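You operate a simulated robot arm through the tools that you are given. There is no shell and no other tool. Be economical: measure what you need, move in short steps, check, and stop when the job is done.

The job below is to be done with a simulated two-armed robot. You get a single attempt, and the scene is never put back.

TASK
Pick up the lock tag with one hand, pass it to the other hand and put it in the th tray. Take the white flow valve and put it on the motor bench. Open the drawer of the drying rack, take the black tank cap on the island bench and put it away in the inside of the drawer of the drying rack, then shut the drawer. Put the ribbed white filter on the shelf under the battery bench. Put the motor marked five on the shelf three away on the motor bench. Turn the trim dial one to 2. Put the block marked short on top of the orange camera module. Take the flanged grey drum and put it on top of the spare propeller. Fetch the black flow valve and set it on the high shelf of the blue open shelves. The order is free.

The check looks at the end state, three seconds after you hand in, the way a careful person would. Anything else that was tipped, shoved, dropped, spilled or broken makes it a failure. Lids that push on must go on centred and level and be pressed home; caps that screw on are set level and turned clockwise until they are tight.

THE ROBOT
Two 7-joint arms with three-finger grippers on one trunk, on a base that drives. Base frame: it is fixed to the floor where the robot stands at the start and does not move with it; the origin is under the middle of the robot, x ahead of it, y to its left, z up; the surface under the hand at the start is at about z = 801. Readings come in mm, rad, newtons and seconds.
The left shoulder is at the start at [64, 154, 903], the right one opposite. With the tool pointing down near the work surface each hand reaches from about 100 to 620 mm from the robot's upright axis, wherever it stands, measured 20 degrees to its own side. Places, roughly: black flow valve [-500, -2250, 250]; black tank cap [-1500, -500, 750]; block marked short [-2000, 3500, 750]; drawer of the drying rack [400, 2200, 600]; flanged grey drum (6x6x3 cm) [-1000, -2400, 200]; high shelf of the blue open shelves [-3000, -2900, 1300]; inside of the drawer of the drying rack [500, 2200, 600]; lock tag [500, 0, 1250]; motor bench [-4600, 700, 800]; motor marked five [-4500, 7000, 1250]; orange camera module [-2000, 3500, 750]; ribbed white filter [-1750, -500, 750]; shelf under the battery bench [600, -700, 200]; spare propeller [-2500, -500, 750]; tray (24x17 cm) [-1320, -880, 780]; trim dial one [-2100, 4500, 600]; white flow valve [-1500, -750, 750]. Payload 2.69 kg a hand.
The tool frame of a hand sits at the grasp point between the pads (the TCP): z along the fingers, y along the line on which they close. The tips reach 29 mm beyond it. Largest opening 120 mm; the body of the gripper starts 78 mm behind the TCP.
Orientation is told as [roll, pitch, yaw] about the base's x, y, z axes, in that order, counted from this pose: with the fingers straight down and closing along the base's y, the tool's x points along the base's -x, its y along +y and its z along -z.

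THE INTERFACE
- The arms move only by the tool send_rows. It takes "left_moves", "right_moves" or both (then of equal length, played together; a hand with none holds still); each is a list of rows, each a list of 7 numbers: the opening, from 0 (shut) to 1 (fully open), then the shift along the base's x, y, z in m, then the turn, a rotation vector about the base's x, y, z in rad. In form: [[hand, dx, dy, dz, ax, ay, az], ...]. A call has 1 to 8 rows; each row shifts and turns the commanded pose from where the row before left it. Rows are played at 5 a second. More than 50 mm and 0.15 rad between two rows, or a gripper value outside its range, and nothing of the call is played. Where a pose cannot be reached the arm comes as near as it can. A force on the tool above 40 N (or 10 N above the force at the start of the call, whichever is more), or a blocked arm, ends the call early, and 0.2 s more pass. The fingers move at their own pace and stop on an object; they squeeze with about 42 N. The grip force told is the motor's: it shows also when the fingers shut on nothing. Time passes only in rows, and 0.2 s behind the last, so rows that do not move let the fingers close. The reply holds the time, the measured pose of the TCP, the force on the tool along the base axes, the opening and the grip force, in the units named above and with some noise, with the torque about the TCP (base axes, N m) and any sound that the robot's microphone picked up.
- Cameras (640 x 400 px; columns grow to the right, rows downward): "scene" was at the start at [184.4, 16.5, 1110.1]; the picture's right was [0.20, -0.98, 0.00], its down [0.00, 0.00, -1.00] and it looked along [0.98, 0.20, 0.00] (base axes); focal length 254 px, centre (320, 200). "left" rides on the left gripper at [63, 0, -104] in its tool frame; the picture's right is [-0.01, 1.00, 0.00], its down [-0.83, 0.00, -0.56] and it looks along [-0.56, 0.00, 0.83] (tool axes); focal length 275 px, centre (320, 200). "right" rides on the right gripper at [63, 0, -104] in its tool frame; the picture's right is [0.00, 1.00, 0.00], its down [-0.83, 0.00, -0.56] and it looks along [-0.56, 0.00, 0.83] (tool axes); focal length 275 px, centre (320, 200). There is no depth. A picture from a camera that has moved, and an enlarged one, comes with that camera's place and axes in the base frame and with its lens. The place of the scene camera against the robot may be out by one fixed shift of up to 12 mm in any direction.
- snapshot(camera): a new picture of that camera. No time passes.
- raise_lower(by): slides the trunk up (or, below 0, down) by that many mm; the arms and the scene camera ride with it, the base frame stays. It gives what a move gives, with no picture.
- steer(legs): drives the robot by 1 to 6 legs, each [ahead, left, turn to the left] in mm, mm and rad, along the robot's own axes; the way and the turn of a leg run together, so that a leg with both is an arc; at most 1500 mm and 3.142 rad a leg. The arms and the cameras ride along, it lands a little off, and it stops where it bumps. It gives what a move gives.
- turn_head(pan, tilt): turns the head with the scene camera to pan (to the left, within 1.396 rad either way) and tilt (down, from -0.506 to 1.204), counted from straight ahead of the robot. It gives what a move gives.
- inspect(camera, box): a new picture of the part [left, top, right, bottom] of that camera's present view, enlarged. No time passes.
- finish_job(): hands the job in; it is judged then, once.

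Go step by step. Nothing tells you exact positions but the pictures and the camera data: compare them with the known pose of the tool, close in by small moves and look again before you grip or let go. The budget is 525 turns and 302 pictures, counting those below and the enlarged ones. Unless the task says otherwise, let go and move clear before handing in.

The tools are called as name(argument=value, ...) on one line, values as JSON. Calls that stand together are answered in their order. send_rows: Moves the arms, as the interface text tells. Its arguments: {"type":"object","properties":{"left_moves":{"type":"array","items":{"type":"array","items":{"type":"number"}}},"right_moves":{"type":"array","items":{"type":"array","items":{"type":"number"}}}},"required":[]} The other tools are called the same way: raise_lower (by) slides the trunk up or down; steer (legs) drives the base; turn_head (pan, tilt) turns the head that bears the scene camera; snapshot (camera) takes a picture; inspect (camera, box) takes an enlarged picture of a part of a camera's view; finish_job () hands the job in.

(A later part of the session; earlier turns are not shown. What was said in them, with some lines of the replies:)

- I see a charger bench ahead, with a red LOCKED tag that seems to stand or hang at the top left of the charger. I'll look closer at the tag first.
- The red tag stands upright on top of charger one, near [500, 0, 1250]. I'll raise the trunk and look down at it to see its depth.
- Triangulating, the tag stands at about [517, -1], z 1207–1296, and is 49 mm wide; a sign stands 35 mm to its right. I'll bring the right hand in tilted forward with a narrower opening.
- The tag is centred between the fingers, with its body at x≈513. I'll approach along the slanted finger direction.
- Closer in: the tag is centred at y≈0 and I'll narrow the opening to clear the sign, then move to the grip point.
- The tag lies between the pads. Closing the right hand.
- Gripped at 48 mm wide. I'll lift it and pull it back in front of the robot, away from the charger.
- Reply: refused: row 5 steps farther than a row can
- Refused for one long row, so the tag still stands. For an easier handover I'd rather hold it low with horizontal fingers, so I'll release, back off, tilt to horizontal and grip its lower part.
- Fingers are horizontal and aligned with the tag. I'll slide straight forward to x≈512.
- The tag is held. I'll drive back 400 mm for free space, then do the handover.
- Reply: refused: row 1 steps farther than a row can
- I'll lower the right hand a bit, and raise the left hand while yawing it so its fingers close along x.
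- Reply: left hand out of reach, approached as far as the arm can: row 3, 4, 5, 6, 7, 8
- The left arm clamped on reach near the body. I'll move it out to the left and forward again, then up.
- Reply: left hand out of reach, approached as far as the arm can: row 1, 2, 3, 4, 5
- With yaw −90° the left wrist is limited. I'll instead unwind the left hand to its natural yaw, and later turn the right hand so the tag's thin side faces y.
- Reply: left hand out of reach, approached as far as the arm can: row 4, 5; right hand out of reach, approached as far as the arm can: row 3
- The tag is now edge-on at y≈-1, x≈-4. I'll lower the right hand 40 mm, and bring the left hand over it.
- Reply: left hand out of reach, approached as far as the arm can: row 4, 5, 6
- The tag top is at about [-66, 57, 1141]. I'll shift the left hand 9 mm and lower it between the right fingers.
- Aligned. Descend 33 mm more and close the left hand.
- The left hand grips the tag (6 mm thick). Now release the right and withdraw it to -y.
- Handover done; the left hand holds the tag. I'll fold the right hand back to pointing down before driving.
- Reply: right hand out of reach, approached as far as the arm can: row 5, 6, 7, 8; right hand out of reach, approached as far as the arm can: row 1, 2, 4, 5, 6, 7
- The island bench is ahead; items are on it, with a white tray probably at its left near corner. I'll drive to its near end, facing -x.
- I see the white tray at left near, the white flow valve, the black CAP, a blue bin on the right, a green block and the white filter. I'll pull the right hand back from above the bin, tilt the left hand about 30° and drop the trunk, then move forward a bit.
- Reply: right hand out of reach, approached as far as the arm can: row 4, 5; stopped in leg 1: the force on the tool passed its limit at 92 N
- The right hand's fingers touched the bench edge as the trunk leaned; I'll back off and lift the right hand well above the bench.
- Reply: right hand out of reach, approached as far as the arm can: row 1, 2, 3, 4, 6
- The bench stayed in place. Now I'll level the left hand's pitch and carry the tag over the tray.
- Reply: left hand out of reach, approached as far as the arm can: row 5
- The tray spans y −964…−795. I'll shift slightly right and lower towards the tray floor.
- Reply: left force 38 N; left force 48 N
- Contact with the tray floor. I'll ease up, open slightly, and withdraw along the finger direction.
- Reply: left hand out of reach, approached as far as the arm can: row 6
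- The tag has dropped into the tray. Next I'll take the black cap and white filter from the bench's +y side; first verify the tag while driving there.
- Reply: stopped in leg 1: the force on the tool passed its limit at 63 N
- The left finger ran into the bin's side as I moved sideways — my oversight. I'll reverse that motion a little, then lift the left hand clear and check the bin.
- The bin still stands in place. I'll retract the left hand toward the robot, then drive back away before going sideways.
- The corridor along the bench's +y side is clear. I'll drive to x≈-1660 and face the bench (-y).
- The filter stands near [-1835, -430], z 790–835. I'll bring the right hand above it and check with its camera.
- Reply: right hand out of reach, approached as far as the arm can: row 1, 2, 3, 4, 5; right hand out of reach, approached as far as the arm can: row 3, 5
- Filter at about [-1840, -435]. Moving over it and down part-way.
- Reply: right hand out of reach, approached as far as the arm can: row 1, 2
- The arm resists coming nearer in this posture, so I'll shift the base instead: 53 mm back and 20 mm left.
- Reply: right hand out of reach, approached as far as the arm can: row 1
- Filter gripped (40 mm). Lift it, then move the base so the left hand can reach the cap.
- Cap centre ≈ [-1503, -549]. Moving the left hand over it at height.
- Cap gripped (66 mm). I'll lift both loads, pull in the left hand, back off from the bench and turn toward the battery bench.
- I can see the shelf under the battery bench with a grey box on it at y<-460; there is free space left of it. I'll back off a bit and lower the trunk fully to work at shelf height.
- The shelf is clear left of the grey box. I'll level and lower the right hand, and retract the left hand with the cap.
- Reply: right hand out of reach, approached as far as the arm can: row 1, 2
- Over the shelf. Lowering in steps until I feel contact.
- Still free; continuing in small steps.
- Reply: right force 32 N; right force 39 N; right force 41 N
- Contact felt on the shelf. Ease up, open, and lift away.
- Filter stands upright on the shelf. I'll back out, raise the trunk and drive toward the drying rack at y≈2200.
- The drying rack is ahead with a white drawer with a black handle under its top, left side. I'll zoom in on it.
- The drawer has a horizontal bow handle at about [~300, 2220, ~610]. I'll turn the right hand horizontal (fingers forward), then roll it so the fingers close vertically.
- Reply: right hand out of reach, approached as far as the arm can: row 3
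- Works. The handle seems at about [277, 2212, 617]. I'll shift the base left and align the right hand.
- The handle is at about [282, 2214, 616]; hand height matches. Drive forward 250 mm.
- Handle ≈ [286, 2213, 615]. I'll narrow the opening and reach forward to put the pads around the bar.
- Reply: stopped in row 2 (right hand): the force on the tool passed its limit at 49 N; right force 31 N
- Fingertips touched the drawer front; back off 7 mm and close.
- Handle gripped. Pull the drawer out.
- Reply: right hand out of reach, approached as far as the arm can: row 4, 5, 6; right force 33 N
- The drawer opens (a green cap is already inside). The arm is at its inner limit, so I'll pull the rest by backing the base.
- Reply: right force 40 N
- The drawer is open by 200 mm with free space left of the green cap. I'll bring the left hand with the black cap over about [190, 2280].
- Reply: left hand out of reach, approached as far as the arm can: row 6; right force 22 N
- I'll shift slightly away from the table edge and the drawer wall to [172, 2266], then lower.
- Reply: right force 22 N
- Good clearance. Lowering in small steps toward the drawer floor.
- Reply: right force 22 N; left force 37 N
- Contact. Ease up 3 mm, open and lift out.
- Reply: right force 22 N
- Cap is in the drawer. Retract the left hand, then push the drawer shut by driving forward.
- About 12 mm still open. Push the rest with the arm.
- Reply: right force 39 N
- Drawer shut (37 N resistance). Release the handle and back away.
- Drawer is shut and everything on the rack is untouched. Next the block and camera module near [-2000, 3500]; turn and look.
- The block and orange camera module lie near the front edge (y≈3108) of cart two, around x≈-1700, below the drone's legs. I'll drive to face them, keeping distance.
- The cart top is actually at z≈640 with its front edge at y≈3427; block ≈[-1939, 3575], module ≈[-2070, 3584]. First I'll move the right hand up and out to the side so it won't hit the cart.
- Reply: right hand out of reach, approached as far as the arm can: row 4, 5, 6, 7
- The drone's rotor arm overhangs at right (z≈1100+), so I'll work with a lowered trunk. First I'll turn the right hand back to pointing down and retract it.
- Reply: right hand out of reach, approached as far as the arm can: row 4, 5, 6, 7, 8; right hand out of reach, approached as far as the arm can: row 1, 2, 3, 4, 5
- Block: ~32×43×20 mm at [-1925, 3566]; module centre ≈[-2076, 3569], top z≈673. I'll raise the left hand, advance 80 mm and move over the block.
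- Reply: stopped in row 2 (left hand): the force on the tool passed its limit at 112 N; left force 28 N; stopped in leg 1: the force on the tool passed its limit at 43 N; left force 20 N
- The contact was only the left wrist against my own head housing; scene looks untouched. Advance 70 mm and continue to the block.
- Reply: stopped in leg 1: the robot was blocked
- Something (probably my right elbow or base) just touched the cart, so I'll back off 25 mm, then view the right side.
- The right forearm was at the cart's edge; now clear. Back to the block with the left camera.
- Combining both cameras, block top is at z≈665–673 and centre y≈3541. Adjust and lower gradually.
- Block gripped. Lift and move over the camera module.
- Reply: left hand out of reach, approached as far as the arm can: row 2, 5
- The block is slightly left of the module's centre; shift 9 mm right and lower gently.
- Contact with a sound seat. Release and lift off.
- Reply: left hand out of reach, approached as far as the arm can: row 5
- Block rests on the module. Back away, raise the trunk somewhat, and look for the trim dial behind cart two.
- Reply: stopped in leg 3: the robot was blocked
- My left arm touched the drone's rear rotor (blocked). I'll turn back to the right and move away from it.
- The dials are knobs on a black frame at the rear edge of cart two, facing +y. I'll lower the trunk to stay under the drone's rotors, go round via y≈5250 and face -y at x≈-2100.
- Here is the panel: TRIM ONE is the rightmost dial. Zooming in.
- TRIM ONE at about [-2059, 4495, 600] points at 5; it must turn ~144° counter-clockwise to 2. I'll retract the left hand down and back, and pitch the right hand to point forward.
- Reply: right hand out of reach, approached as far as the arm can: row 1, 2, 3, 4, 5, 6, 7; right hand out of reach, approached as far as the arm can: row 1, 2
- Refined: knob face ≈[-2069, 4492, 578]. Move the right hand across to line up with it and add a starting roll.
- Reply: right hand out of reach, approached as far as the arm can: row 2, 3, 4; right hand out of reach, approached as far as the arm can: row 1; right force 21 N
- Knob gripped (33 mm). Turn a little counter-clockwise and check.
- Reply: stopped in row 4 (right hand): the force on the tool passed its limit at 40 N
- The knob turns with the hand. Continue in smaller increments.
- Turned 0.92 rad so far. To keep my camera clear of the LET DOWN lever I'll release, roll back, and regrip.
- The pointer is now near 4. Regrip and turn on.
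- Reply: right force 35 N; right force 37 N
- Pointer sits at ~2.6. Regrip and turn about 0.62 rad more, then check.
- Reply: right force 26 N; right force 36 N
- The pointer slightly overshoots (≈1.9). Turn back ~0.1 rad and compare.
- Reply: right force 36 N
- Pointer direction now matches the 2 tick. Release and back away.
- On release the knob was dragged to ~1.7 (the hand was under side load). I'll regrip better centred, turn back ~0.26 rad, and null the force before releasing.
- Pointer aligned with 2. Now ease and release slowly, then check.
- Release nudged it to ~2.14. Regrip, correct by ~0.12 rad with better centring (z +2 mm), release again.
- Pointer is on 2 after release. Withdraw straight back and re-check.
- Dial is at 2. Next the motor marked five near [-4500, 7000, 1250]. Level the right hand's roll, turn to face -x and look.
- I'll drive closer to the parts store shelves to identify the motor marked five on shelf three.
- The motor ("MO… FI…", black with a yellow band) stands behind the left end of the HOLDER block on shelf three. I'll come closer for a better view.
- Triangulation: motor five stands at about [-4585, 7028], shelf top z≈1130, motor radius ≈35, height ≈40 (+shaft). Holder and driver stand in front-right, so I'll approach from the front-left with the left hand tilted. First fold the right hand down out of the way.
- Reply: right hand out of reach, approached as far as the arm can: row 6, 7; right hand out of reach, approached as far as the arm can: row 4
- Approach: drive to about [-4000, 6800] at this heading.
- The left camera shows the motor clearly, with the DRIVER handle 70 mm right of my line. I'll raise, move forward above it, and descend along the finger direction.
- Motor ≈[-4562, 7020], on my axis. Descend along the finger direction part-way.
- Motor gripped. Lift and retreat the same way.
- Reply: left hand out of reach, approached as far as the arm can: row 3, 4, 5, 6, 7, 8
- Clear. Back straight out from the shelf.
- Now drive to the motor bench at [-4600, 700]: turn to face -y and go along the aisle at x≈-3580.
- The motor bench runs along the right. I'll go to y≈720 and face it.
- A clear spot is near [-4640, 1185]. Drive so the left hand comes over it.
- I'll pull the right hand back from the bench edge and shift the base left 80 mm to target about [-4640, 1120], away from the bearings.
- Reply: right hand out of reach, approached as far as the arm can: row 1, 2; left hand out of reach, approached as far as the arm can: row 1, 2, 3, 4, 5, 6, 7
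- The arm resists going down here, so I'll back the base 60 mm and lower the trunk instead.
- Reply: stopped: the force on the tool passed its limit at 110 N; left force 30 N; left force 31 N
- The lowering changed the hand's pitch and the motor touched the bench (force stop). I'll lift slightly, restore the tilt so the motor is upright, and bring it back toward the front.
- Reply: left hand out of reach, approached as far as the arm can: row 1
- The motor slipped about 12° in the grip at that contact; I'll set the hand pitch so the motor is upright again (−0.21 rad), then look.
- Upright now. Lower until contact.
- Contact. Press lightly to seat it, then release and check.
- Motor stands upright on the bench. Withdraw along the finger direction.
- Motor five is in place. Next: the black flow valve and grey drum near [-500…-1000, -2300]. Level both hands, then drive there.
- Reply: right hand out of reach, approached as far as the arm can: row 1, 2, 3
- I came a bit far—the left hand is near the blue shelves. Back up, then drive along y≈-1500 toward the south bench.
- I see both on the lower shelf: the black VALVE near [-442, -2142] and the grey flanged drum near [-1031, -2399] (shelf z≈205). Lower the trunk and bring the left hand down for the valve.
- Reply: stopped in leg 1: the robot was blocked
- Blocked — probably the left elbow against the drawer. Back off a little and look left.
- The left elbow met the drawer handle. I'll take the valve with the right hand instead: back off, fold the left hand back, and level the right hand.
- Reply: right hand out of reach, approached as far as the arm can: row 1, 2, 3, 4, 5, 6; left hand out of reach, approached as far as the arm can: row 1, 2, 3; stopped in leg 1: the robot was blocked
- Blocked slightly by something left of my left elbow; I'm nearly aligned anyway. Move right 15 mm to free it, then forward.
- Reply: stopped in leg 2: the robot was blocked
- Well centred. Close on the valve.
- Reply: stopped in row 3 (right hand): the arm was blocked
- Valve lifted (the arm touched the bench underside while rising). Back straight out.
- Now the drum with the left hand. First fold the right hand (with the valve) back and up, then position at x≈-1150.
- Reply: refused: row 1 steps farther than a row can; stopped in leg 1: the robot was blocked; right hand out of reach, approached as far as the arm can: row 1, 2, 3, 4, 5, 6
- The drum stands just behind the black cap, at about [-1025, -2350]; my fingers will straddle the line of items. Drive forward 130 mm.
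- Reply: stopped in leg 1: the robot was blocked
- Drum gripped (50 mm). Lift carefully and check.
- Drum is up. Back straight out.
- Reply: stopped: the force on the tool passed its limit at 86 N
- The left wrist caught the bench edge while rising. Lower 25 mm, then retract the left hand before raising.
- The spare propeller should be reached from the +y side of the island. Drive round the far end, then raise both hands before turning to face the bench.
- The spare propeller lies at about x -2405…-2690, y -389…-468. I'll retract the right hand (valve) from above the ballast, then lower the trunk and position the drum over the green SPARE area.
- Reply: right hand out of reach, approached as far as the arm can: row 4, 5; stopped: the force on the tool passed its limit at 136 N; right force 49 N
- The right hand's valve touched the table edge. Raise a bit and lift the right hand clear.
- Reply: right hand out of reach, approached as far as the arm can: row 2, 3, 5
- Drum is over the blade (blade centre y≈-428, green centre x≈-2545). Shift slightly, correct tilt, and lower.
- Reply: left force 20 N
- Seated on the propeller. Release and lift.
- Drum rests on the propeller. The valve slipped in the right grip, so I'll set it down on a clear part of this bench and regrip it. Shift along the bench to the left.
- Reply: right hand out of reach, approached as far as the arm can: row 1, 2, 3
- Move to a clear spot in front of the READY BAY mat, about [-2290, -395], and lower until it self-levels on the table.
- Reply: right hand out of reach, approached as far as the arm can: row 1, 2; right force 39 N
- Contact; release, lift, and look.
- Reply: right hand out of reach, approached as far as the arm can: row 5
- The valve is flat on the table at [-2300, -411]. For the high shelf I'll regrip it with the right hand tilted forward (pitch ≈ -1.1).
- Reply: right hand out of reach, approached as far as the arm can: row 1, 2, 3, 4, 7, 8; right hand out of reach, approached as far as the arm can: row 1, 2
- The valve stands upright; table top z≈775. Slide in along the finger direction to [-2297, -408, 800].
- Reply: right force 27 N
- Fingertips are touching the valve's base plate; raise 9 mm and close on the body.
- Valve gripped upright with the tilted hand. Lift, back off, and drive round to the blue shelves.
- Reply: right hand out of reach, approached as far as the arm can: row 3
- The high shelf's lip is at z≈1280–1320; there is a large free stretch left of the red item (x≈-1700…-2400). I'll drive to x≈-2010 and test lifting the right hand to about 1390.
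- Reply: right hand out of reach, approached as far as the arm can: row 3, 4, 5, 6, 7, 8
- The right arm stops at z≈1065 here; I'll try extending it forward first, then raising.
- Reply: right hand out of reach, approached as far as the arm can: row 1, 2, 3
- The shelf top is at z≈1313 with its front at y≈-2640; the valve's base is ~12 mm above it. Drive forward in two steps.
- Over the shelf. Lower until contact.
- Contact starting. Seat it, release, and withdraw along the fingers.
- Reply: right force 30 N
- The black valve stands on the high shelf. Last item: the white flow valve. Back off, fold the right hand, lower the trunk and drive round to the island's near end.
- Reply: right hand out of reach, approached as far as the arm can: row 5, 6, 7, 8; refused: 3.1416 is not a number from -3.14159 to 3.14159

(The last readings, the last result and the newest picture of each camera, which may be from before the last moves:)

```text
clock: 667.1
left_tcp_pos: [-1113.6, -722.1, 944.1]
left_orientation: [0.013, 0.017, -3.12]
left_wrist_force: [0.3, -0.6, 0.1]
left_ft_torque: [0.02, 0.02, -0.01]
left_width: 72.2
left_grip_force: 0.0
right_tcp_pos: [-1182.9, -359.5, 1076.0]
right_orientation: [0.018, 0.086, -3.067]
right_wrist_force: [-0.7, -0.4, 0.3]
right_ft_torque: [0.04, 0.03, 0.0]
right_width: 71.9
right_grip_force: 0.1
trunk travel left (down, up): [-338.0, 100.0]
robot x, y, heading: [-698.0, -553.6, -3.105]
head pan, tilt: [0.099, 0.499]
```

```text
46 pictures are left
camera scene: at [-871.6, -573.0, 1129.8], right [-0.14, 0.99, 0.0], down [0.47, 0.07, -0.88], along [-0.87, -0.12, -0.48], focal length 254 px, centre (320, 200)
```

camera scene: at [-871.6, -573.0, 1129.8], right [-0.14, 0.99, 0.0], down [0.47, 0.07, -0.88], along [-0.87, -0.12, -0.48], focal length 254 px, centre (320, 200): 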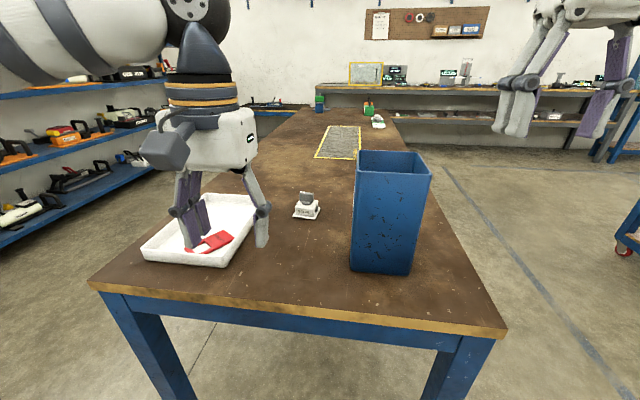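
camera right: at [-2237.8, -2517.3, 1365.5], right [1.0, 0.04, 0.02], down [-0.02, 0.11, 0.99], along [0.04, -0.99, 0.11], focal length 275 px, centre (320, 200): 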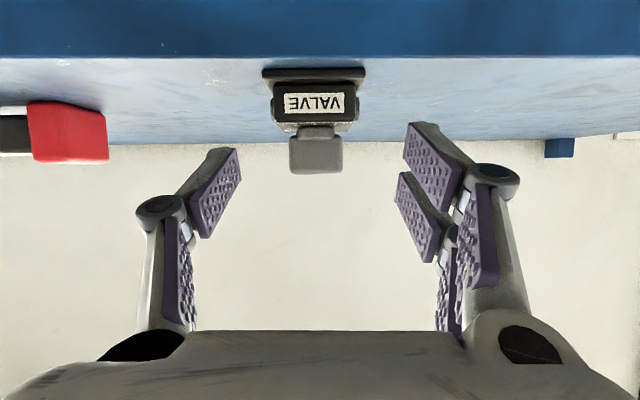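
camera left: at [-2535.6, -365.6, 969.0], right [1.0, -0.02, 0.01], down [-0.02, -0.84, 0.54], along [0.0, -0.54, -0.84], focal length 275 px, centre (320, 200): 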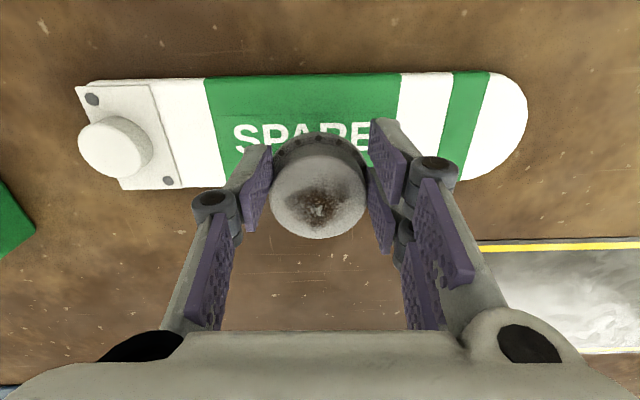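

The tag lies in the tray and the white valve is at about [-1420, -680]. I'll line up the left hand and drive forward.

send_rows(left_moves=[[0.65, 0.0, 0.02, 0, 0, 0, 0], [0.65, 0.0, 0.018, 0, 0, 0, 0]], right_moves=[[0.6, 0.02, 0.03, 0.02, 0, 0, 0], [0.6, 0.02, 0.03, 0.02, 0, 0, 0]])

steer(legs=[[160, 0, 0]])

send_rows(left_moves=[[0.65, -0.045, 0.0, 0, 0, 0, 0], [0.65, -0.045, 0.0, -0.01, 0, 0, 0]])

snapshot(camera="left")

snapshot(camera="scene")

```text
clock: 667.8
left_tcp_pos: [-1114.0, -683.1, 942.9]
left_orientation: [0.014, 0.017, -3.121]
left_wrist_force: [-0.4, 0.2, 0.5]
left_ft_torque: [-0.02, 0.0, 0.0]
left_width: 78.2
left_grip_force: 0.0
right_tcp_pos: [-1166.5, -308.0, 1079.4]
right_orientation: [0.019, 0.086, -3.067]
right_wrist_force: [-0.4, 0.0, 0.6]
right_ft_torque: [0.0, -0.02, 0.01]
right_width: 72.0
right_grip_force: 0.1
right hand out of reach, approached as far as the arm can: row 1, 2
trunk travel left (down, up): [-338.0, 100.0]
robot x, y, heading: [-693.2, -553.8, -3.106]
head pan, tilt: [0.099, 0.499]
```

```text
clock: 669.2
left_tcp_pos: [-1273.6, -690.0, 943.8]
left_orientation: [0.013, 0.02, -3.121]
left_wrist_force: [-1.1, 0.1, 0.2]
left_ft_torque: [0.03, -0.03, -0.01]
left_width: 78.0
left_grip_force: 0.1
right_tcp_pos: [-1326.2, -313.4, 1078.2]
right_orientation: [0.019, 0.086, -3.065]
right_wrist_force: [-0.6, 0.6, -0.3]
right_ft_torque: [-0.02, -0.03, -0.02]
right_width: 72.2
right_grip_force: 0.0
trunk travel left (down, up): [-338.0, 100.0]
robot x, y, heading: [-854.3, -558.0, -3.109]
head pan, tilt: [0.099, 0.499]
```

```text
clock: 669.8
left_tcp_pos: [-1362.3, -689.3, 933.5]
left_orientation: [0.016, 0.02, -3.123]
left_wrist_force: [0.3, 1.0, -0.7]
left_ft_torque: [0.01, -0.02, 0.03]
left_width: 78.1
left_grip_force: 0.0
right_tcp_pos: [-1325.8, -313.3, 1079.5]
right_orientation: [0.019, 0.088, -3.068]
right_wrist_force: [0.0, 0.9, 0.6]
right_ft_torque: [-0.03, 0.02, -0.01]
right_width: 71.8
right_grip_force: 0.1
trunk travel left (down, up): [-338.0, 100.0]
robot x, y, heading: [-851.6, -565.3, -3.105]
head pan, tilt: [0.099, 0.499]
```

```text
45 pictures are left
camera left: at [-1300.3, -685.9, 1037.8], right [0.01, -1.0, 0.01], down [-0.84, 0.0, 0.54], along [-0.54, -0.02, -0.84], focal length 275 px, centre (320, 200)
```

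left: 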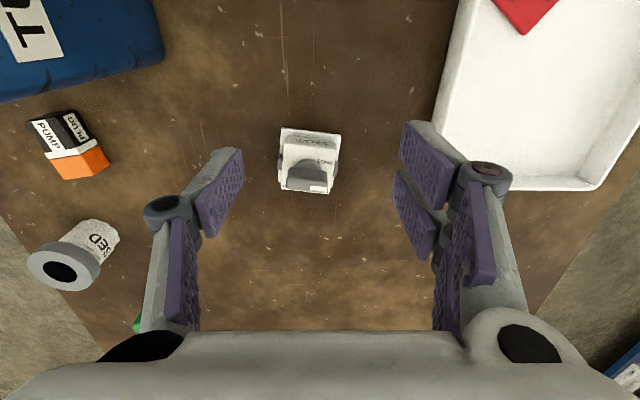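

```text
44 pictures are left
camera scene: at [-1030.2, -578.7, 1129.7], right [-0.14, 0.99, 0.0], down [0.47, 0.07, -0.88], along [-0.87, -0.12, -0.48], focal length 254 px, centre (320, 200)
```

scene: 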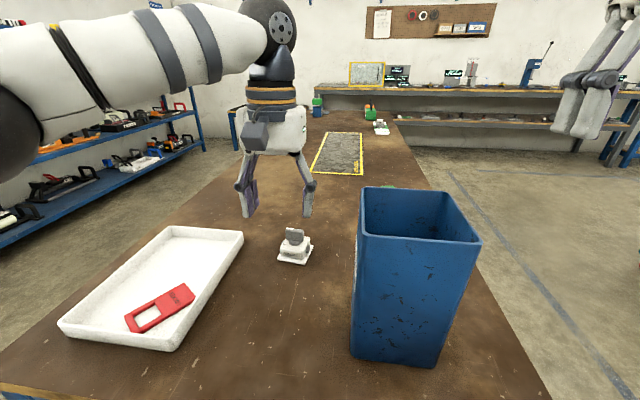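

send_rows(left_moves=[[0.65, -0.03, 0.006, -0.02, 0, 0, 0], [0.65, -0.019, 0.003, -0.035, 0, 0, 0]])

snapshot(camera="left")

```text
clock: 670.4
left_tcp_pos: [-1411.5, -681.0, 877.5]
left_orientation: [0.014, 0.019, -3.12]
left_wrist_force: [0.9, -0.4, 0.9]
left_ft_torque: [-0.01, 0.02, -0.02]
left_width: 78.0
left_grip_force: 0.0
right_tcp_pos: [-1327.0, -313.8, 1079.5]
right_orientation: [0.02, 0.089, -3.067]
right_wrist_force: [0.1, 0.4, 0.1]
right_ft_torque: [-0.01, 0.01, -0.03]
right_width: 72.2
right_grip_force: 0.0
trunk travel left (down, up): [-338.0, 100.0]
robot x, y, heading: [-853.8, -564.7, -3.106]
head pan, tilt: [0.099, 0.499]
```

```text
43 pictures are left
camera left: at [-1349.1, -678.2, 981.5], right [0.02, -1.0, 0.01], down [-0.84, -0.01, 0.54], along [-0.54, -0.02, -0.84], focal length 275 px, centre (320, 200)
```

left: 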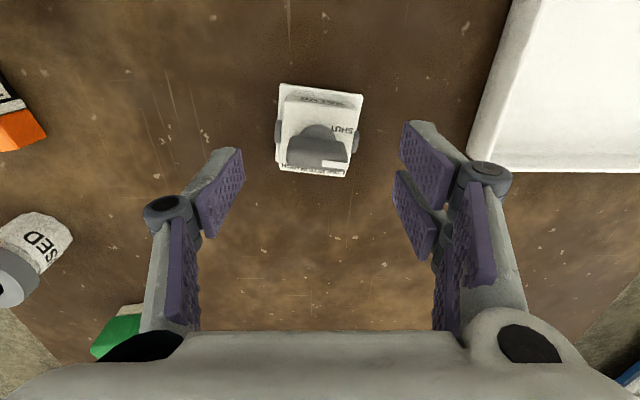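

send_rows(left_moves=[[0.65, 0, 0.0, -0.025, 0, 0, 0], [0.65, 0, 0, -0.025, 0, 0, 0]])

snapshot(camera="left")

```text
clock: 671.0
left_tcp_pos: [-1410.8, -679.5, 828.3]
left_orientation: [0.015, 0.018, -3.12]
left_wrist_force: [-0.3, 0.1, -0.5]
left_ft_torque: [-0.01, 0.02, 0.0]
left_width: 77.8
left_grip_force: 0.0
right_tcp_pos: [-1325.6, -314.0, 1078.3]
right_orientation: [0.018, 0.088, -3.068]
right_wrist_force: [0.1, 0.0, 0.0]
right_ft_torque: [0.01, -0.02, -0.01]
right_width: 72.0
right_grip_force: 0.1
trunk travel left (down, up): [-338.0, 100.0]
robot x, y, heading: [-856.6, -565.0, -3.103]
head pan, tilt: [0.099, 0.499]
```

```text
42 pictures are left
camera left: at [-1348.6, -677.7, 932.3], right [0.02, -1.0, 0.01], down [-0.84, -0.01, 0.54], along [-0.54, -0.02, -0.84], focal length 275 px, centre (320, 200)
```

left: 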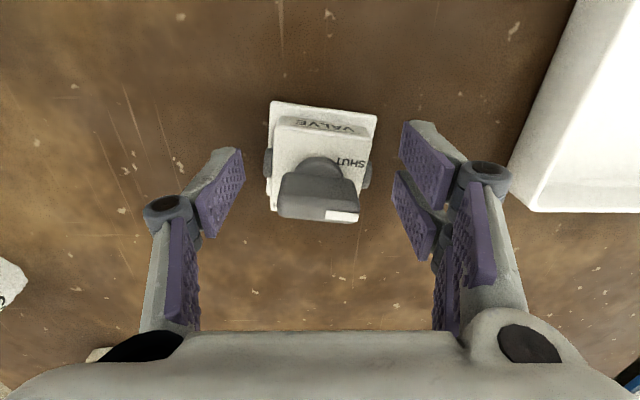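

The valve is turned ~8°; match the hand's yaw, then close.

send_rows(left_moves=[[0.65, 0, 0.0, 0, 0, 0, -0.13], [0.5, 0, 0, -0.003, 0, 0, 0], [0.35, 0, 0, 0, 0, 0, 0], [0.25, 0, 0, 0, 0, 0, 0], [0.25, 0, 0, 0, 0, 0, 0]])

snapshot(camera="left")

```text
clock: 672.2
left_tcp_pos: [-1410.4, -680.8, 825.1]
left_orientation: [0.015, 0.018, 3.033]
left_wrist_force: [-0.5, 0.0, 0.7]
left_ft_torque: [0.08, -0.04, -0.04]
left_width: 47.7
left_grip_force: 41.9
right_tcp_pos: [-1325.9, -313.4, 1080.1]
right_orientation: [0.019, 0.087, -3.067]
right_wrist_force: [-0.5, -0.9, 0.9]
right_ft_torque: [0.01, -0.01, 0.02]
right_width: 72.0
right_grip_force: 0.1
trunk travel left (down, up): [-338.0, 100.0]
robot x, y, heading: [-855.6, -561.0, -3.1]
head pan, tilt: [0.099, 0.499]
```

```text
41 pictures are left
camera left: at [-1348.6, -685.8, 929.8], right [-0.11, -0.99, 0.01], down [-0.83, 0.1, 0.54], along [-0.54, 0.05, -0.84], focal length 275 px, centre (320, 200)
```

left: 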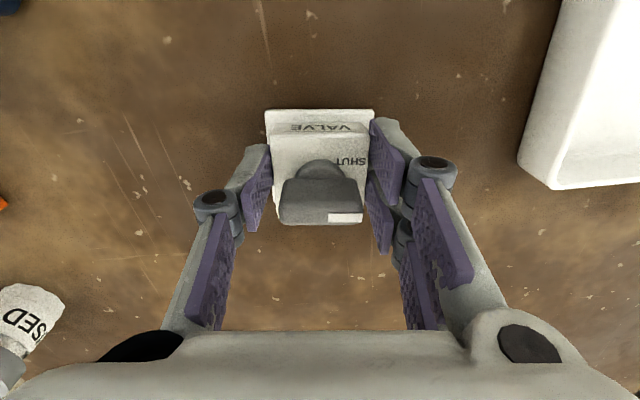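

White valve gripped. Lift, back away, fold the right hand low, then drive to the motor bench via the corridor.

send_rows(left_moves=[[0.25, 0, 0.0, 0.03, 0, 0, 0], [0.25, 0, 0, 0.045, 0, 0, 0], [0.25, 0, 0, 0.045, 0, 0, 0], [0.25, 0, 0, 0.045, 0, 0, 0]])

steer(legs=[[-430, 0, 0], [0, -660, -0.04]])

send_rows(right_moves=[[0.6, 0.02, 0, -0.045, 0, 0, 0], [0.6, 0.02, 0, -0.045, 0, 0, 0], [0.6, 0.02, 0, -0.045, 0, 0, 0], [0.6, 0.03, 0, -0.04, 0, 0, 0], [0.6, 0.03, 0, -0.04, 0, 0, 0], [0.6, 0.03, 0, -0.04, 0, 0, 0], [0.6, 0.03, 0, -0.04, 0, 0, 0], [0.6, 0.03, 0, -0.04, 0, 0, 0]])

snapshot(camera="left")

```text
clock: 673.2
left_tcp_pos: [-1393.1, -681.0, 983.4]
left_orientation: [0.014, 0.019, 3.031]
left_wrist_force: [1.1, -0.4, -0.2]
left_ft_torque: [-0.02, -0.01, -0.03]
left_width: 47.4
left_grip_force: 42.1
left hand out of reach, approached as far as the arm can: row 4
right_tcp_pos: [-1325.3, -314.1, 1079.7]
right_orientation: [0.017, 0.087, -3.065]
right_wrist_force: [-0.3, -0.9, -1.1]
right_ft_torque: [0.0, 0.02, 0.02]
right_width: 72.0
right_grip_force: 0.0
trunk travel left (down, up): [-338.0, 100.0]
robot x, y, heading: [-852.4, -562.0, -3.105]
head pan, tilt: [0.099, 0.499]
```

```text
clock: 680.9
left_tcp_pos: [-974.8, 16.5, 983.8]
left_orientation: [0.015, 0.016, 2.989]
left_wrist_force: [0.7, 0.3, -1.5]
left_ft_torque: [-0.04, -0.04, 0.0]
left_width: 47.3
left_grip_force: 42.2
right_tcp_pos: [-891.3, 381.7, 1079.0]
right_orientation: [0.02, 0.087, -3.111]
right_wrist_force: [0.3, 0.4, -0.3]
right_ft_torque: [0.01, -0.01, 0.03]
right_width: 71.9
right_grip_force: 0.2
trunk travel left (down, up): [-338.0, 100.0]
robot x, y, heading: [-432.0, 111.9, 3.141]
head pan, tilt: [0.099, 0.499]
```

```text
clock: 682.7
left_tcp_pos: [-975.5, 17.2, 982.8]
left_orientation: [0.014, 0.016, 2.989]
left_wrist_force: [1.0, -0.6, -1.6]
left_ft_torque: [-0.01, 0.01, 0.01]
left_width: 47.3
left_grip_force: 41.5
right_tcp_pos: [-728.2, 422.7, 739.9]
right_orientation: [0.019, 0.088, -3.107]
right_wrist_force: [0.4, -0.2, -0.6]
right_ft_torque: [0.0, -0.01, 0.05]
right_width: 72.1
right_grip_force: 0.0
right hand out of reach, approached as far as the arm can: row 2, 3, 4, 5
trunk travel left (down, up): [-338.0, 100.0]
robot x, y, heading: [-433.4, 111.2, 3.136]
head pan, tilt: [0.099, 0.499]
```

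```text
40 pictures are left
camera left: at [-914.1, 10.3, 1087.5], right [-0.16, -0.99, 0.01], down [-0.83, 0.14, 0.54], along [-0.54, 0.07, -0.84], focal length 275 px, centre (320, 200)
```

left: 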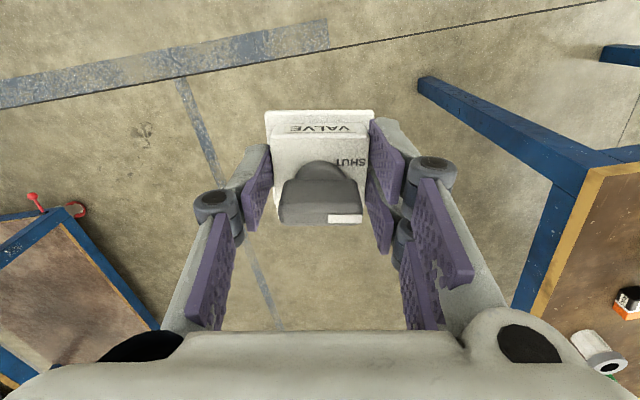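

steer(legs=[[0, 80, 0], [1450, 0, 0], [1450, 0, 0], [330, 0, 0], [0, -1110, 0]])

raise_lower(by=60)

turn_head(pan=0.1, tilt=0.4)

snapshot(camera="scene")

```text
clock: 707.6
left_tcp_pos: [-4177.6, 1062.3, 982.5]
left_orientation: [0.013, 0.016, 2.982]
left_wrist_force: [0.6, -0.1, -0.6]
left_ft_torque: [0.02, 0.0, -0.03]
left_width: 47.6
left_grip_force: 41.7
right_tcp_pos: [-3930.8, 1465.4, 739.5]
right_orientation: [0.019, 0.088, -3.114]
right_wrist_force: [0.0, -0.9, 0.1]
right_ft_torque: [0.03, 0.02, -0.01]
right_width: 71.9
right_grip_force: 0.0
trunk travel left (down, up): [-338.0, 100.0]
robot x, y, heading: [-3633.8, 1155.2, 3.128]
head pan, tilt: [0.099, 0.499]
```

```text
clock: 708.6
left_tcp_pos: [-4152.7, 1061.0, 1116.2]
left_orientation: [0.034, -0.117, 2.982]
left_wrist_force: [-0.1, -0.4, -2.3]
left_ft_torque: [-0.01, -0.08, 0.01]
left_width: 47.3
left_grip_force: 42.3
right_tcp_pos: [-3930.4, 1463.9, 799.3]
right_orientation: [0.018, 0.089, -3.116]
right_wrist_force: [0.1, 0.4, 0.6]
right_ft_torque: [0.0, -0.01, -0.04]
right_width: 71.9
right_grip_force: 0.1
trunk travel left (down, up): [-398.0, 40.0]
robot x, y, heading: [-3633.7, 1154.3, 3.123]
head pan, tilt: [0.099, 0.499]
```

```text
clock: 709.3
left_tcp_pos: [-4152.1, 1060.8, 1115.7]
left_orientation: [0.034, -0.121, 2.983]
left_wrist_force: [0.1, 1.1, -1.4]
left_ft_torque: [-0.01, -0.01, -0.01]
left_width: 47.4
left_grip_force: 42.4
right_tcp_pos: [-3930.4, 1464.4, 801.1]
right_orientation: [0.018, 0.087, -3.115]
right_wrist_force: [-0.6, -0.7, 0.3]
right_ft_torque: [0.02, 0.01, -0.03]
right_width: 72.2
right_grip_force: 0.0
trunk travel left (down, up): [-398.0, 40.0]
robot x, y, heading: [-3635.7, 1153.9, 3.128]
head pan, tilt: [0.099, 0.4]
```

```text
39 pictures are left
camera scene: at [-3776.7, 1144.2, 1210.0], right [-0.09, 1.0, 0.0], down [0.39, 0.03, -0.92], along [-0.92, -0.08, -0.39], focal length 254 px, centre (320, 200)
```

scene: 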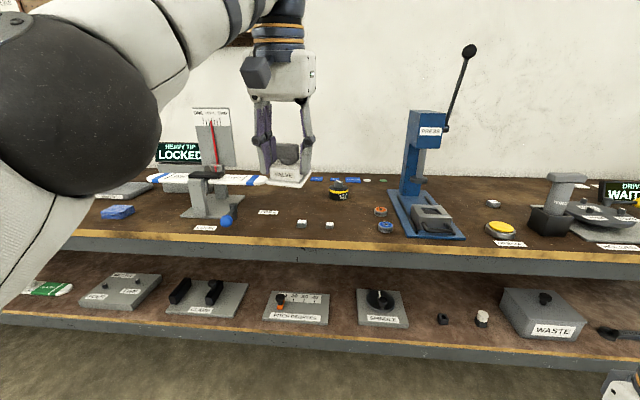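

Clear spot between the FREE card and motor five, about [-4614, 1020]. Drive forward with the valve above it.

steer(legs=[[0, 35, 0], [425, 0, 0]])

send_rows(left_moves=[[0.25, -0.01, 0.0, -0.04, 0, -0.07, 0], [0.25, -0.01, 0, -0.045, 0, -0.068, 0], [0.25, -0.01, 0, -0.045, 0, 0, 0]])

snapshot(camera="left")

snapshot(camera="scene")

```text
clock: 712.2
left_tcp_pos: [-4539.1, 1031.9, 1114.9]
left_orientation: [0.032, -0.117, 2.98]
left_wrist_force: [-0.6, -0.3, -0.5]
left_ft_torque: [-0.05, -0.02, 0.0]
left_width: 47.3
left_grip_force: 41.7
right_tcp_pos: [-4310.2, 1433.1, 800.5]
right_orientation: [0.025, 0.105, -3.111]
right_wrist_force: [0.2, 0.6, 0.5]
right_ft_torque: [-0.02, 0.02, 0.02]
right_width: 71.9
right_grip_force: 0.0
trunk travel left (down, up): [-398.0, 40.0]
robot x, y, heading: [-4022.4, 1124.9, 3.127]
head pan, tilt: [0.099, 0.4]
stopped in leg 2: the force on the tool passed its limit at 69 N (the readings are from after the stop); the commanded pose is now the measured one
```

```text
clock: 713.0
left_tcp_pos: [-4568.0, 1038.1, 983.7]
left_orientation: [0.013, 0.02, 2.991]
left_wrist_force: [-0.4, -0.7, -1.7]
left_ft_torque: [0.03, -0.02, -0.03]
left_width: 47.4
left_grip_force: 41.8
left hand out of reach, approached as far as the arm can: row 2, 3
right_tcp_pos: [-4310.5, 1433.3, 799.7]
right_orientation: [0.024, 0.104, -3.111]
right_wrist_force: [-0.2, 0.0, 0.0]
right_ft_torque: [-0.01, 0.0, -0.03]
right_width: 71.7
right_grip_force: 0.1
trunk travel left (down, up): [-398.0, 40.0]
robot x, y, heading: [-4018.9, 1125.0, 3.126]
head pan, tilt: [0.099, 0.4]
```

```text
38 pictures are left
camera left: at [-4506.8, 1031.4, 1088.4], right [-0.15, -0.99, 0.01], down [-0.83, 0.14, 0.54], along [-0.53, 0.07, -0.84], focal length 275 px, centre (320, 200)
```

left: 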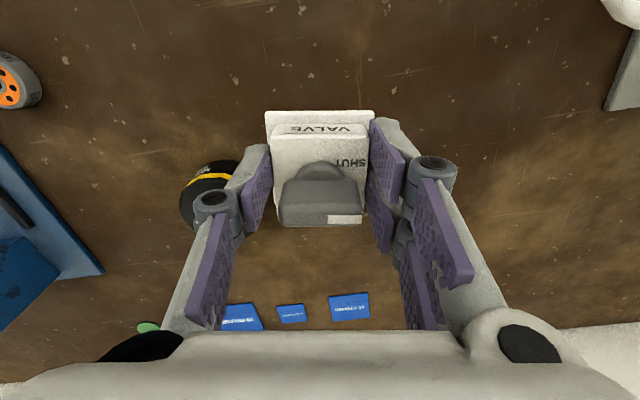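

```text
37 pictures are left
camera scene: at [-4164.6, 1113.9, 1209.9], right [-0.09, 1.0, 0.0], down [0.39, 0.03, -0.92], along [-0.92, -0.08, -0.39], focal length 254 px, centre (320, 200)
```

scene: 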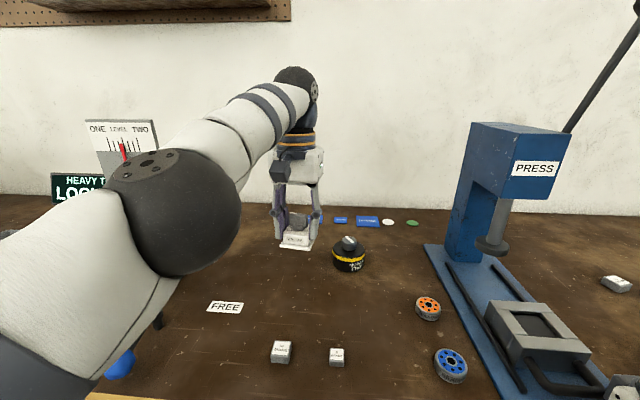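

The right hand brushed the bench front, so back off 15 mm. The spot below the valve is clear; lower the left hand toward [-4590, 1022].

steer(legs=[[-20, 0, 0]])

send_rows(left_moves=[[0.25, -0.02, -0.008, -0.03, 0, 0, 0], [0.25, -0.02, -0.008, -0.03, 0, 0, 0]])

snapshot(camera="left")

inspect(camera="scene", box=[200, 150, 440, 300])

```text
clock: 713.8
left_tcp_pos: [-4547.9, 1038.4, 984.9]
left_orientation: [0.012, 0.019, 2.991]
left_wrist_force: [-0.4, 0.9, -1.7]
left_ft_torque: [0.01, -0.06, 0.02]
left_width: 47.6
left_grip_force: 42.0
right_tcp_pos: [-4290.3, 1433.3, 800.3]
right_orientation: [0.025, 0.106, -3.109]
right_wrist_force: [1.4, 0.7, 0.1]
right_ft_torque: [0.02, 0.04, 0.02]
right_width: 71.8
right_grip_force: 0.1
trunk travel left (down, up): [-398.0, 40.0]
robot x, y, heading: [-4002.7, 1126.0, 3.132]
head pan, tilt: [0.099, 0.4]
```

```text
clock: 714.4
left_tcp_pos: [-4565.1, 1027.8, 943.8]
left_orientation: [0.013, 0.017, 2.991]
left_wrist_force: [-0.1, 0.0, -2.4]
left_ft_torque: [0.0, 0.01, 0.01]
left_width: 47.1
left_grip_force: 42.2
left hand out of reach, approached as far as the arm can: row 1, 2
right_tcp_pos: [-4291.3, 1433.5, 800.9]
right_orientation: [0.026, 0.104, -3.11]
right_wrist_force: [-0.3, 0.0, -0.6]
right_ft_torque: [-0.01, 0.03, 0.0]
right_width: 72.0
right_grip_force: 0.1
trunk travel left (down, up): [-398.0, 40.0]
robot x, y, heading: [-3999.0, 1124.1, 3.129]
head pan, tilt: [0.099, 0.4]
```

```text
36 pictures are left
camera left: at [-4502.8, 1020.4, 1048.9], right [-0.15, -0.99, 0.01], down [-0.83, 0.14, 0.54], along [-0.54, 0.07, -0.84], focal length 275 px, centre (320, 200)
```

left: 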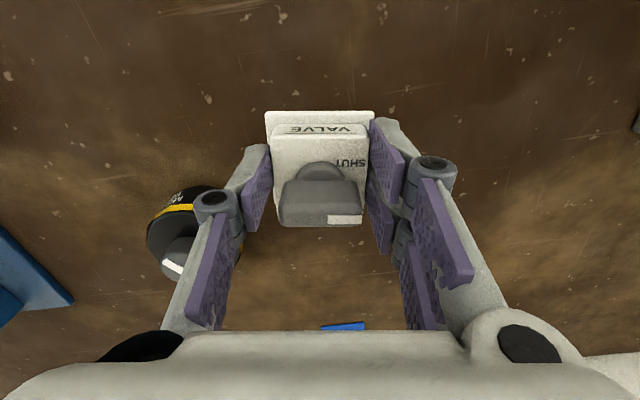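

```text
2.67 times, centred on (320, 225) of scene
camera zoom: at [-4144.4, 1113.6, 1210.1], right [-0.09, 1.0, 0.0], down [0.39, 0.03, -0.92], along [-0.92, -0.08, -0.39], focal length 676 px, centre (320, 133)
```

zoom: 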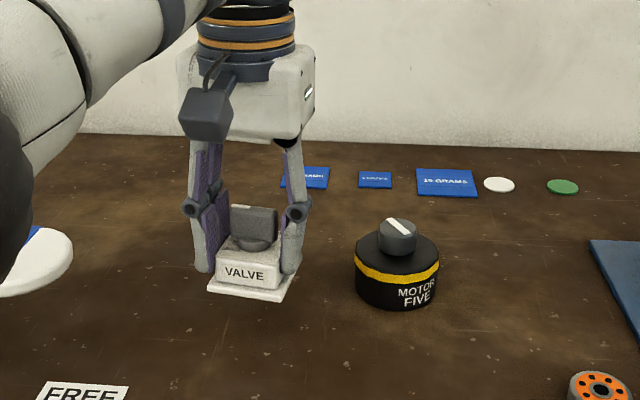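

send_rows(left_moves=[[0.25, 0, 0, -0.02, 0, 0, 0], [0.25, 0, 0, -0.012, 0, 0, 0]])

send_rows(left_moves=[[0.25, 0, 0, -0.006, 0, 0, 0], [0.25, 0, 0, -0.005, 0, 0, 0]])

send_rows(left_moves=[[0.25, 0, 0, -0.005, 0, 0, 0], [0.25, 0, 0, -0.004, 0, 0, 0]])

```text
clock: 715.0
left_tcp_pos: [-4563.9, 1028.4, 912.6]
left_orientation: [0.014, 0.02, 2.992]
left_wrist_force: [0.8, 0.1, -1.8]
left_ft_torque: [-0.02, 0.0, -0.04]
left_width: 47.2
left_grip_force: 41.6
right_tcp_pos: [-4289.6, 1433.4, 798.3]
right_orientation: [0.025, 0.105, -3.109]
right_wrist_force: [-0.4, 0.7, 0.7]
right_ft_torque: [0.02, 0.0, 0.0]
right_width: 71.9
right_grip_force: 0.0
trunk travel left (down, up): [-398.0, 40.0]
robot x, y, heading: [-4003.1, 1125.3, 3.13]
head pan, tilt: [0.099, 0.4]
```

```text
clock: 715.6
left_tcp_pos: [-4565.0, 1026.1, 901.5]
left_orientation: [0.012, 0.02, 2.992]
left_wrist_force: [-0.3, 0.0, -1.1]
left_ft_torque: [-0.02, 0.01, 0.0]
left_width: 47.0
left_grip_force: 41.9
right_tcp_pos: [-4291.6, 1433.3, 800.3]
right_orientation: [0.025, 0.105, -3.109]
right_wrist_force: [1.3, 0.6, 0.3]
right_ft_torque: [0.06, 0.02, 0.02]
right_width: 72.1
right_grip_force: 0.0
trunk travel left (down, up): [-398.0, 40.0]
robot x, y, heading: [-4000.9, 1119.5, 3.129]
head pan, tilt: [0.099, 0.4]
```

```text
clock: 716.2
left_tcp_pos: [-4564.0, 1026.9, 895.3]
left_orientation: [0.012, 0.017, 2.991]
left_wrist_force: [-1.6, -0.6, 7.2]
left_ft_torque: [0.21, -0.15, 0.02]
left_width: 47.3
left_grip_force: 41.6
right_tcp_pos: [-4290.3, 1433.5, 800.2]
right_orientation: [0.024, 0.102, -3.11]
right_wrist_force: [-0.2, 0.4, -0.4]
right_ft_torque: [0.01, -0.02, -0.01]
right_width: 72.0
right_grip_force: 0.0
trunk travel left (down, up): [-398.0, 40.0]
robot x, y, heading: [-4002.0, 1120.6, 3.126]
head pan, tilt: [0.099, 0.4]
```

Contact. Seat it, release and lift clear.

send_rows(left_moves=[[0.25, 0, 0, -0.002, 0, 0, 0], [0.4, 0, 0, 0, 0, 0, 0], [0.62, 0, 0, 0, 0, 0, 0], [0.65, 0, 0, 0.0, 0, 0, 0], [0.65, 0, 0, 0.035, 0, 0, 0], [0.65, 0, 0, 0.045, 0, 0, 0]])

inspect(camera="scene", box=[200, 150, 440, 300])

```text
clock: 717.6
left_tcp_pos: [-4563.2, 1028.0, 949.2]
left_orientation: [0.011, 0.018, 2.992]
left_wrist_force: [0.0, -0.8, 0.2]
left_ft_torque: [0.04, 0.01, 0.0]
left_width: 78.3
left_grip_force: 0.1
left hand out of reach, approached as far as the arm can: row 6
right_tcp_pos: [-4291.0, 1433.9, 799.6]
right_orientation: [0.024, 0.105, -3.11]
right_wrist_force: [-0.9, -0.2, -0.5]
right_ft_torque: [0.02, -0.02, -0.01]
right_width: 71.9
right_grip_force: 0.1
trunk travel left (down, up): [-398.0, 40.0]
robot x, y, heading: [-4004.1, 1122.8, 3.127]
head pan, tilt: [0.099, 0.4]
```

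```text
2.67 times, centred on (320, 225) of scene
camera zoom: at [-4144.4, 1113.5, 1210.0], right [-0.09, 1.0, 0.0], down [0.39, 0.03, -0.92], along [-0.92, -0.08, -0.39], focal length 676 px, centre (320, 133)
```

zoom: 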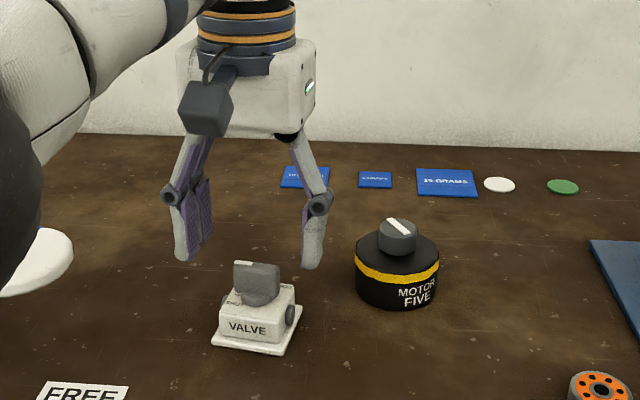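

All placements are done. Back away and make a last check on the block/module and the drone on cart two, which I had brushed.

steer(legs=[[-350, 0, 0], [0, 0, -1.556], [1400, 0, 0], [0, -1400, 0], [0, -400, 0]])

turn_head(pan=0, tilt=0.2)

snapshot(camera="scene")

```text
clock: 743.9
left_tcp_pos: [-1989.4, 3106.6, 948.2]
left_orientation: [0.012, 0.019, 1.453]
left_wrist_force: [0.9, 0.2, 0.3]
left_ft_torque: [-0.01, 0.02, 0.0]
left_width: 78.2
left_grip_force: 0.0
right_tcp_pos: [-1575.5, 2846.6, 800.8]
right_orientation: [0.023, 0.104, 1.634]
right_wrist_force: [0.3, 0.5, 0.8]
right_ft_torque: [0.0, 0.03, -0.02]
right_width: 72.0
right_grip_force: 0.0
trunk travel left (down, up): [-398.0, 40.0]
robot x, y, heading: [-1875.6, 2547.6, 1.591]
head pan, tilt: [0.099, 0.4]
```

```text
clock: 744.6
left_tcp_pos: [-1990.0, 3106.6, 949.3]
left_orientation: [0.012, 0.021, 1.453]
left_wrist_force: [-0.2, -0.8, 0.9]
left_ft_torque: [-0.02, 0.0, 0.01]
left_width: 78.0
left_grip_force: 0.0
right_tcp_pos: [-1574.6, 2847.0, 799.4]
right_orientation: [0.025, 0.105, 1.634]
right_wrist_force: [0.0, 0.1, 0.0]
right_ft_torque: [0.02, -0.06, 0.01]
right_width: 72.0
right_grip_force: 0.0
trunk travel left (down, up): [-398.0, 40.0]
robot x, y, heading: [-1877.5, 2546.7, 1.587]
head pan, tilt: [0.0, 0.201]
```

```text
33 pictures are left
camera scene: at [-1883.7, 2686.6, 1228.6], right [1.0, 0.02, 0.0], down [0.0, -0.2, -0.98], along [-0.02, 0.98, -0.2], focal length 254 px, centre (320, 200)
```

scene: 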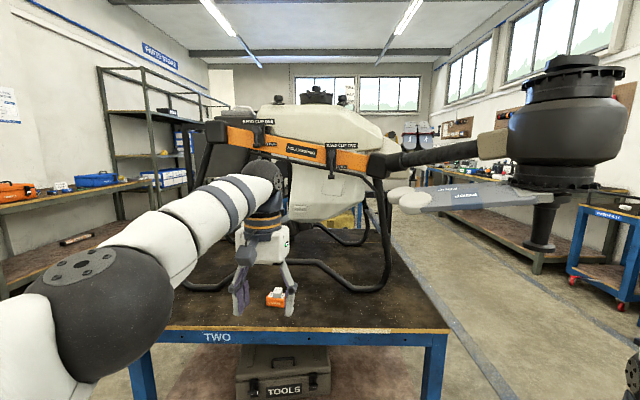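

inspect(camera="scene", box=[210, 260, 340, 341])

```text
4.92 times, centred on (275, 300) of scene
camera zoom: at [-1883.7, 2686.6, 1228.6], right [1.0, 0.02, 0.0], down [0.0, -0.2, -0.98], along [-0.02, 0.98, -0.2], focal length 1248 px, centre (542, -295)
```

zoom: 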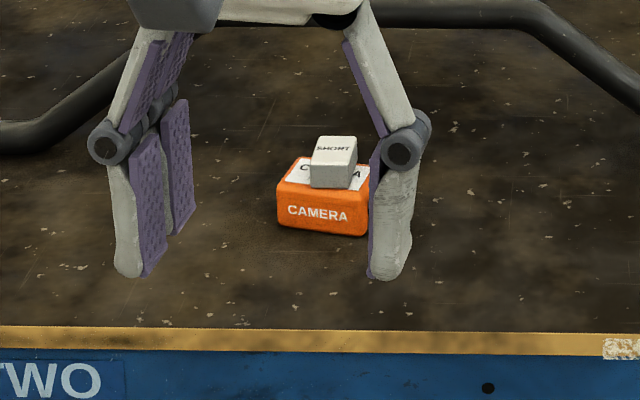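

The block is still on the camera module and the drone looks undisturbed. Both hands are empty and clear, so I'm handing in.

finish_job()

```text
The job is handed in.
```

All nine parts of the job are done and I have handed it in, but my arms bumped several things along the way.

| Task | Result |
|---|---|
| Lock tag | Passed from the right hand to the left, lies in the tray |
| White flow valve | On the motor bench |
| Black tank cap | In the drying rack drawer, drawer shut |
| Ribbed white filter | Upright on the shelf under the battery bench |
| Motor five | Upright on the motor bench |
| Trim dial one | Reads 2 |
| Block marked short | On the orange camera module |
| Flanged grey drum | On the spare propeller |
| Black flow valve | On the top shelf of the blue open shelves |

- **Bumped but still standing:** a finger pushed the blue TUBES bin on the island bench; later pictures show it within about 15 mm of its first position. My left arm touched the drone's rear rotor on cart two. The drone and the stacked block looked undisturbed in a last check.
- **Edges and fittings:** my arms also hit the edges of the island bench, the motor bench, cart two and the south bench. My left elbow met the south bench's drawer handle. Nothing there looked moved or knocked over.
- **Knocked in the hand:** the motor and the black valve were each knocked against a bench while I held them, and both slipped in the grip. I set them straight before placing them.
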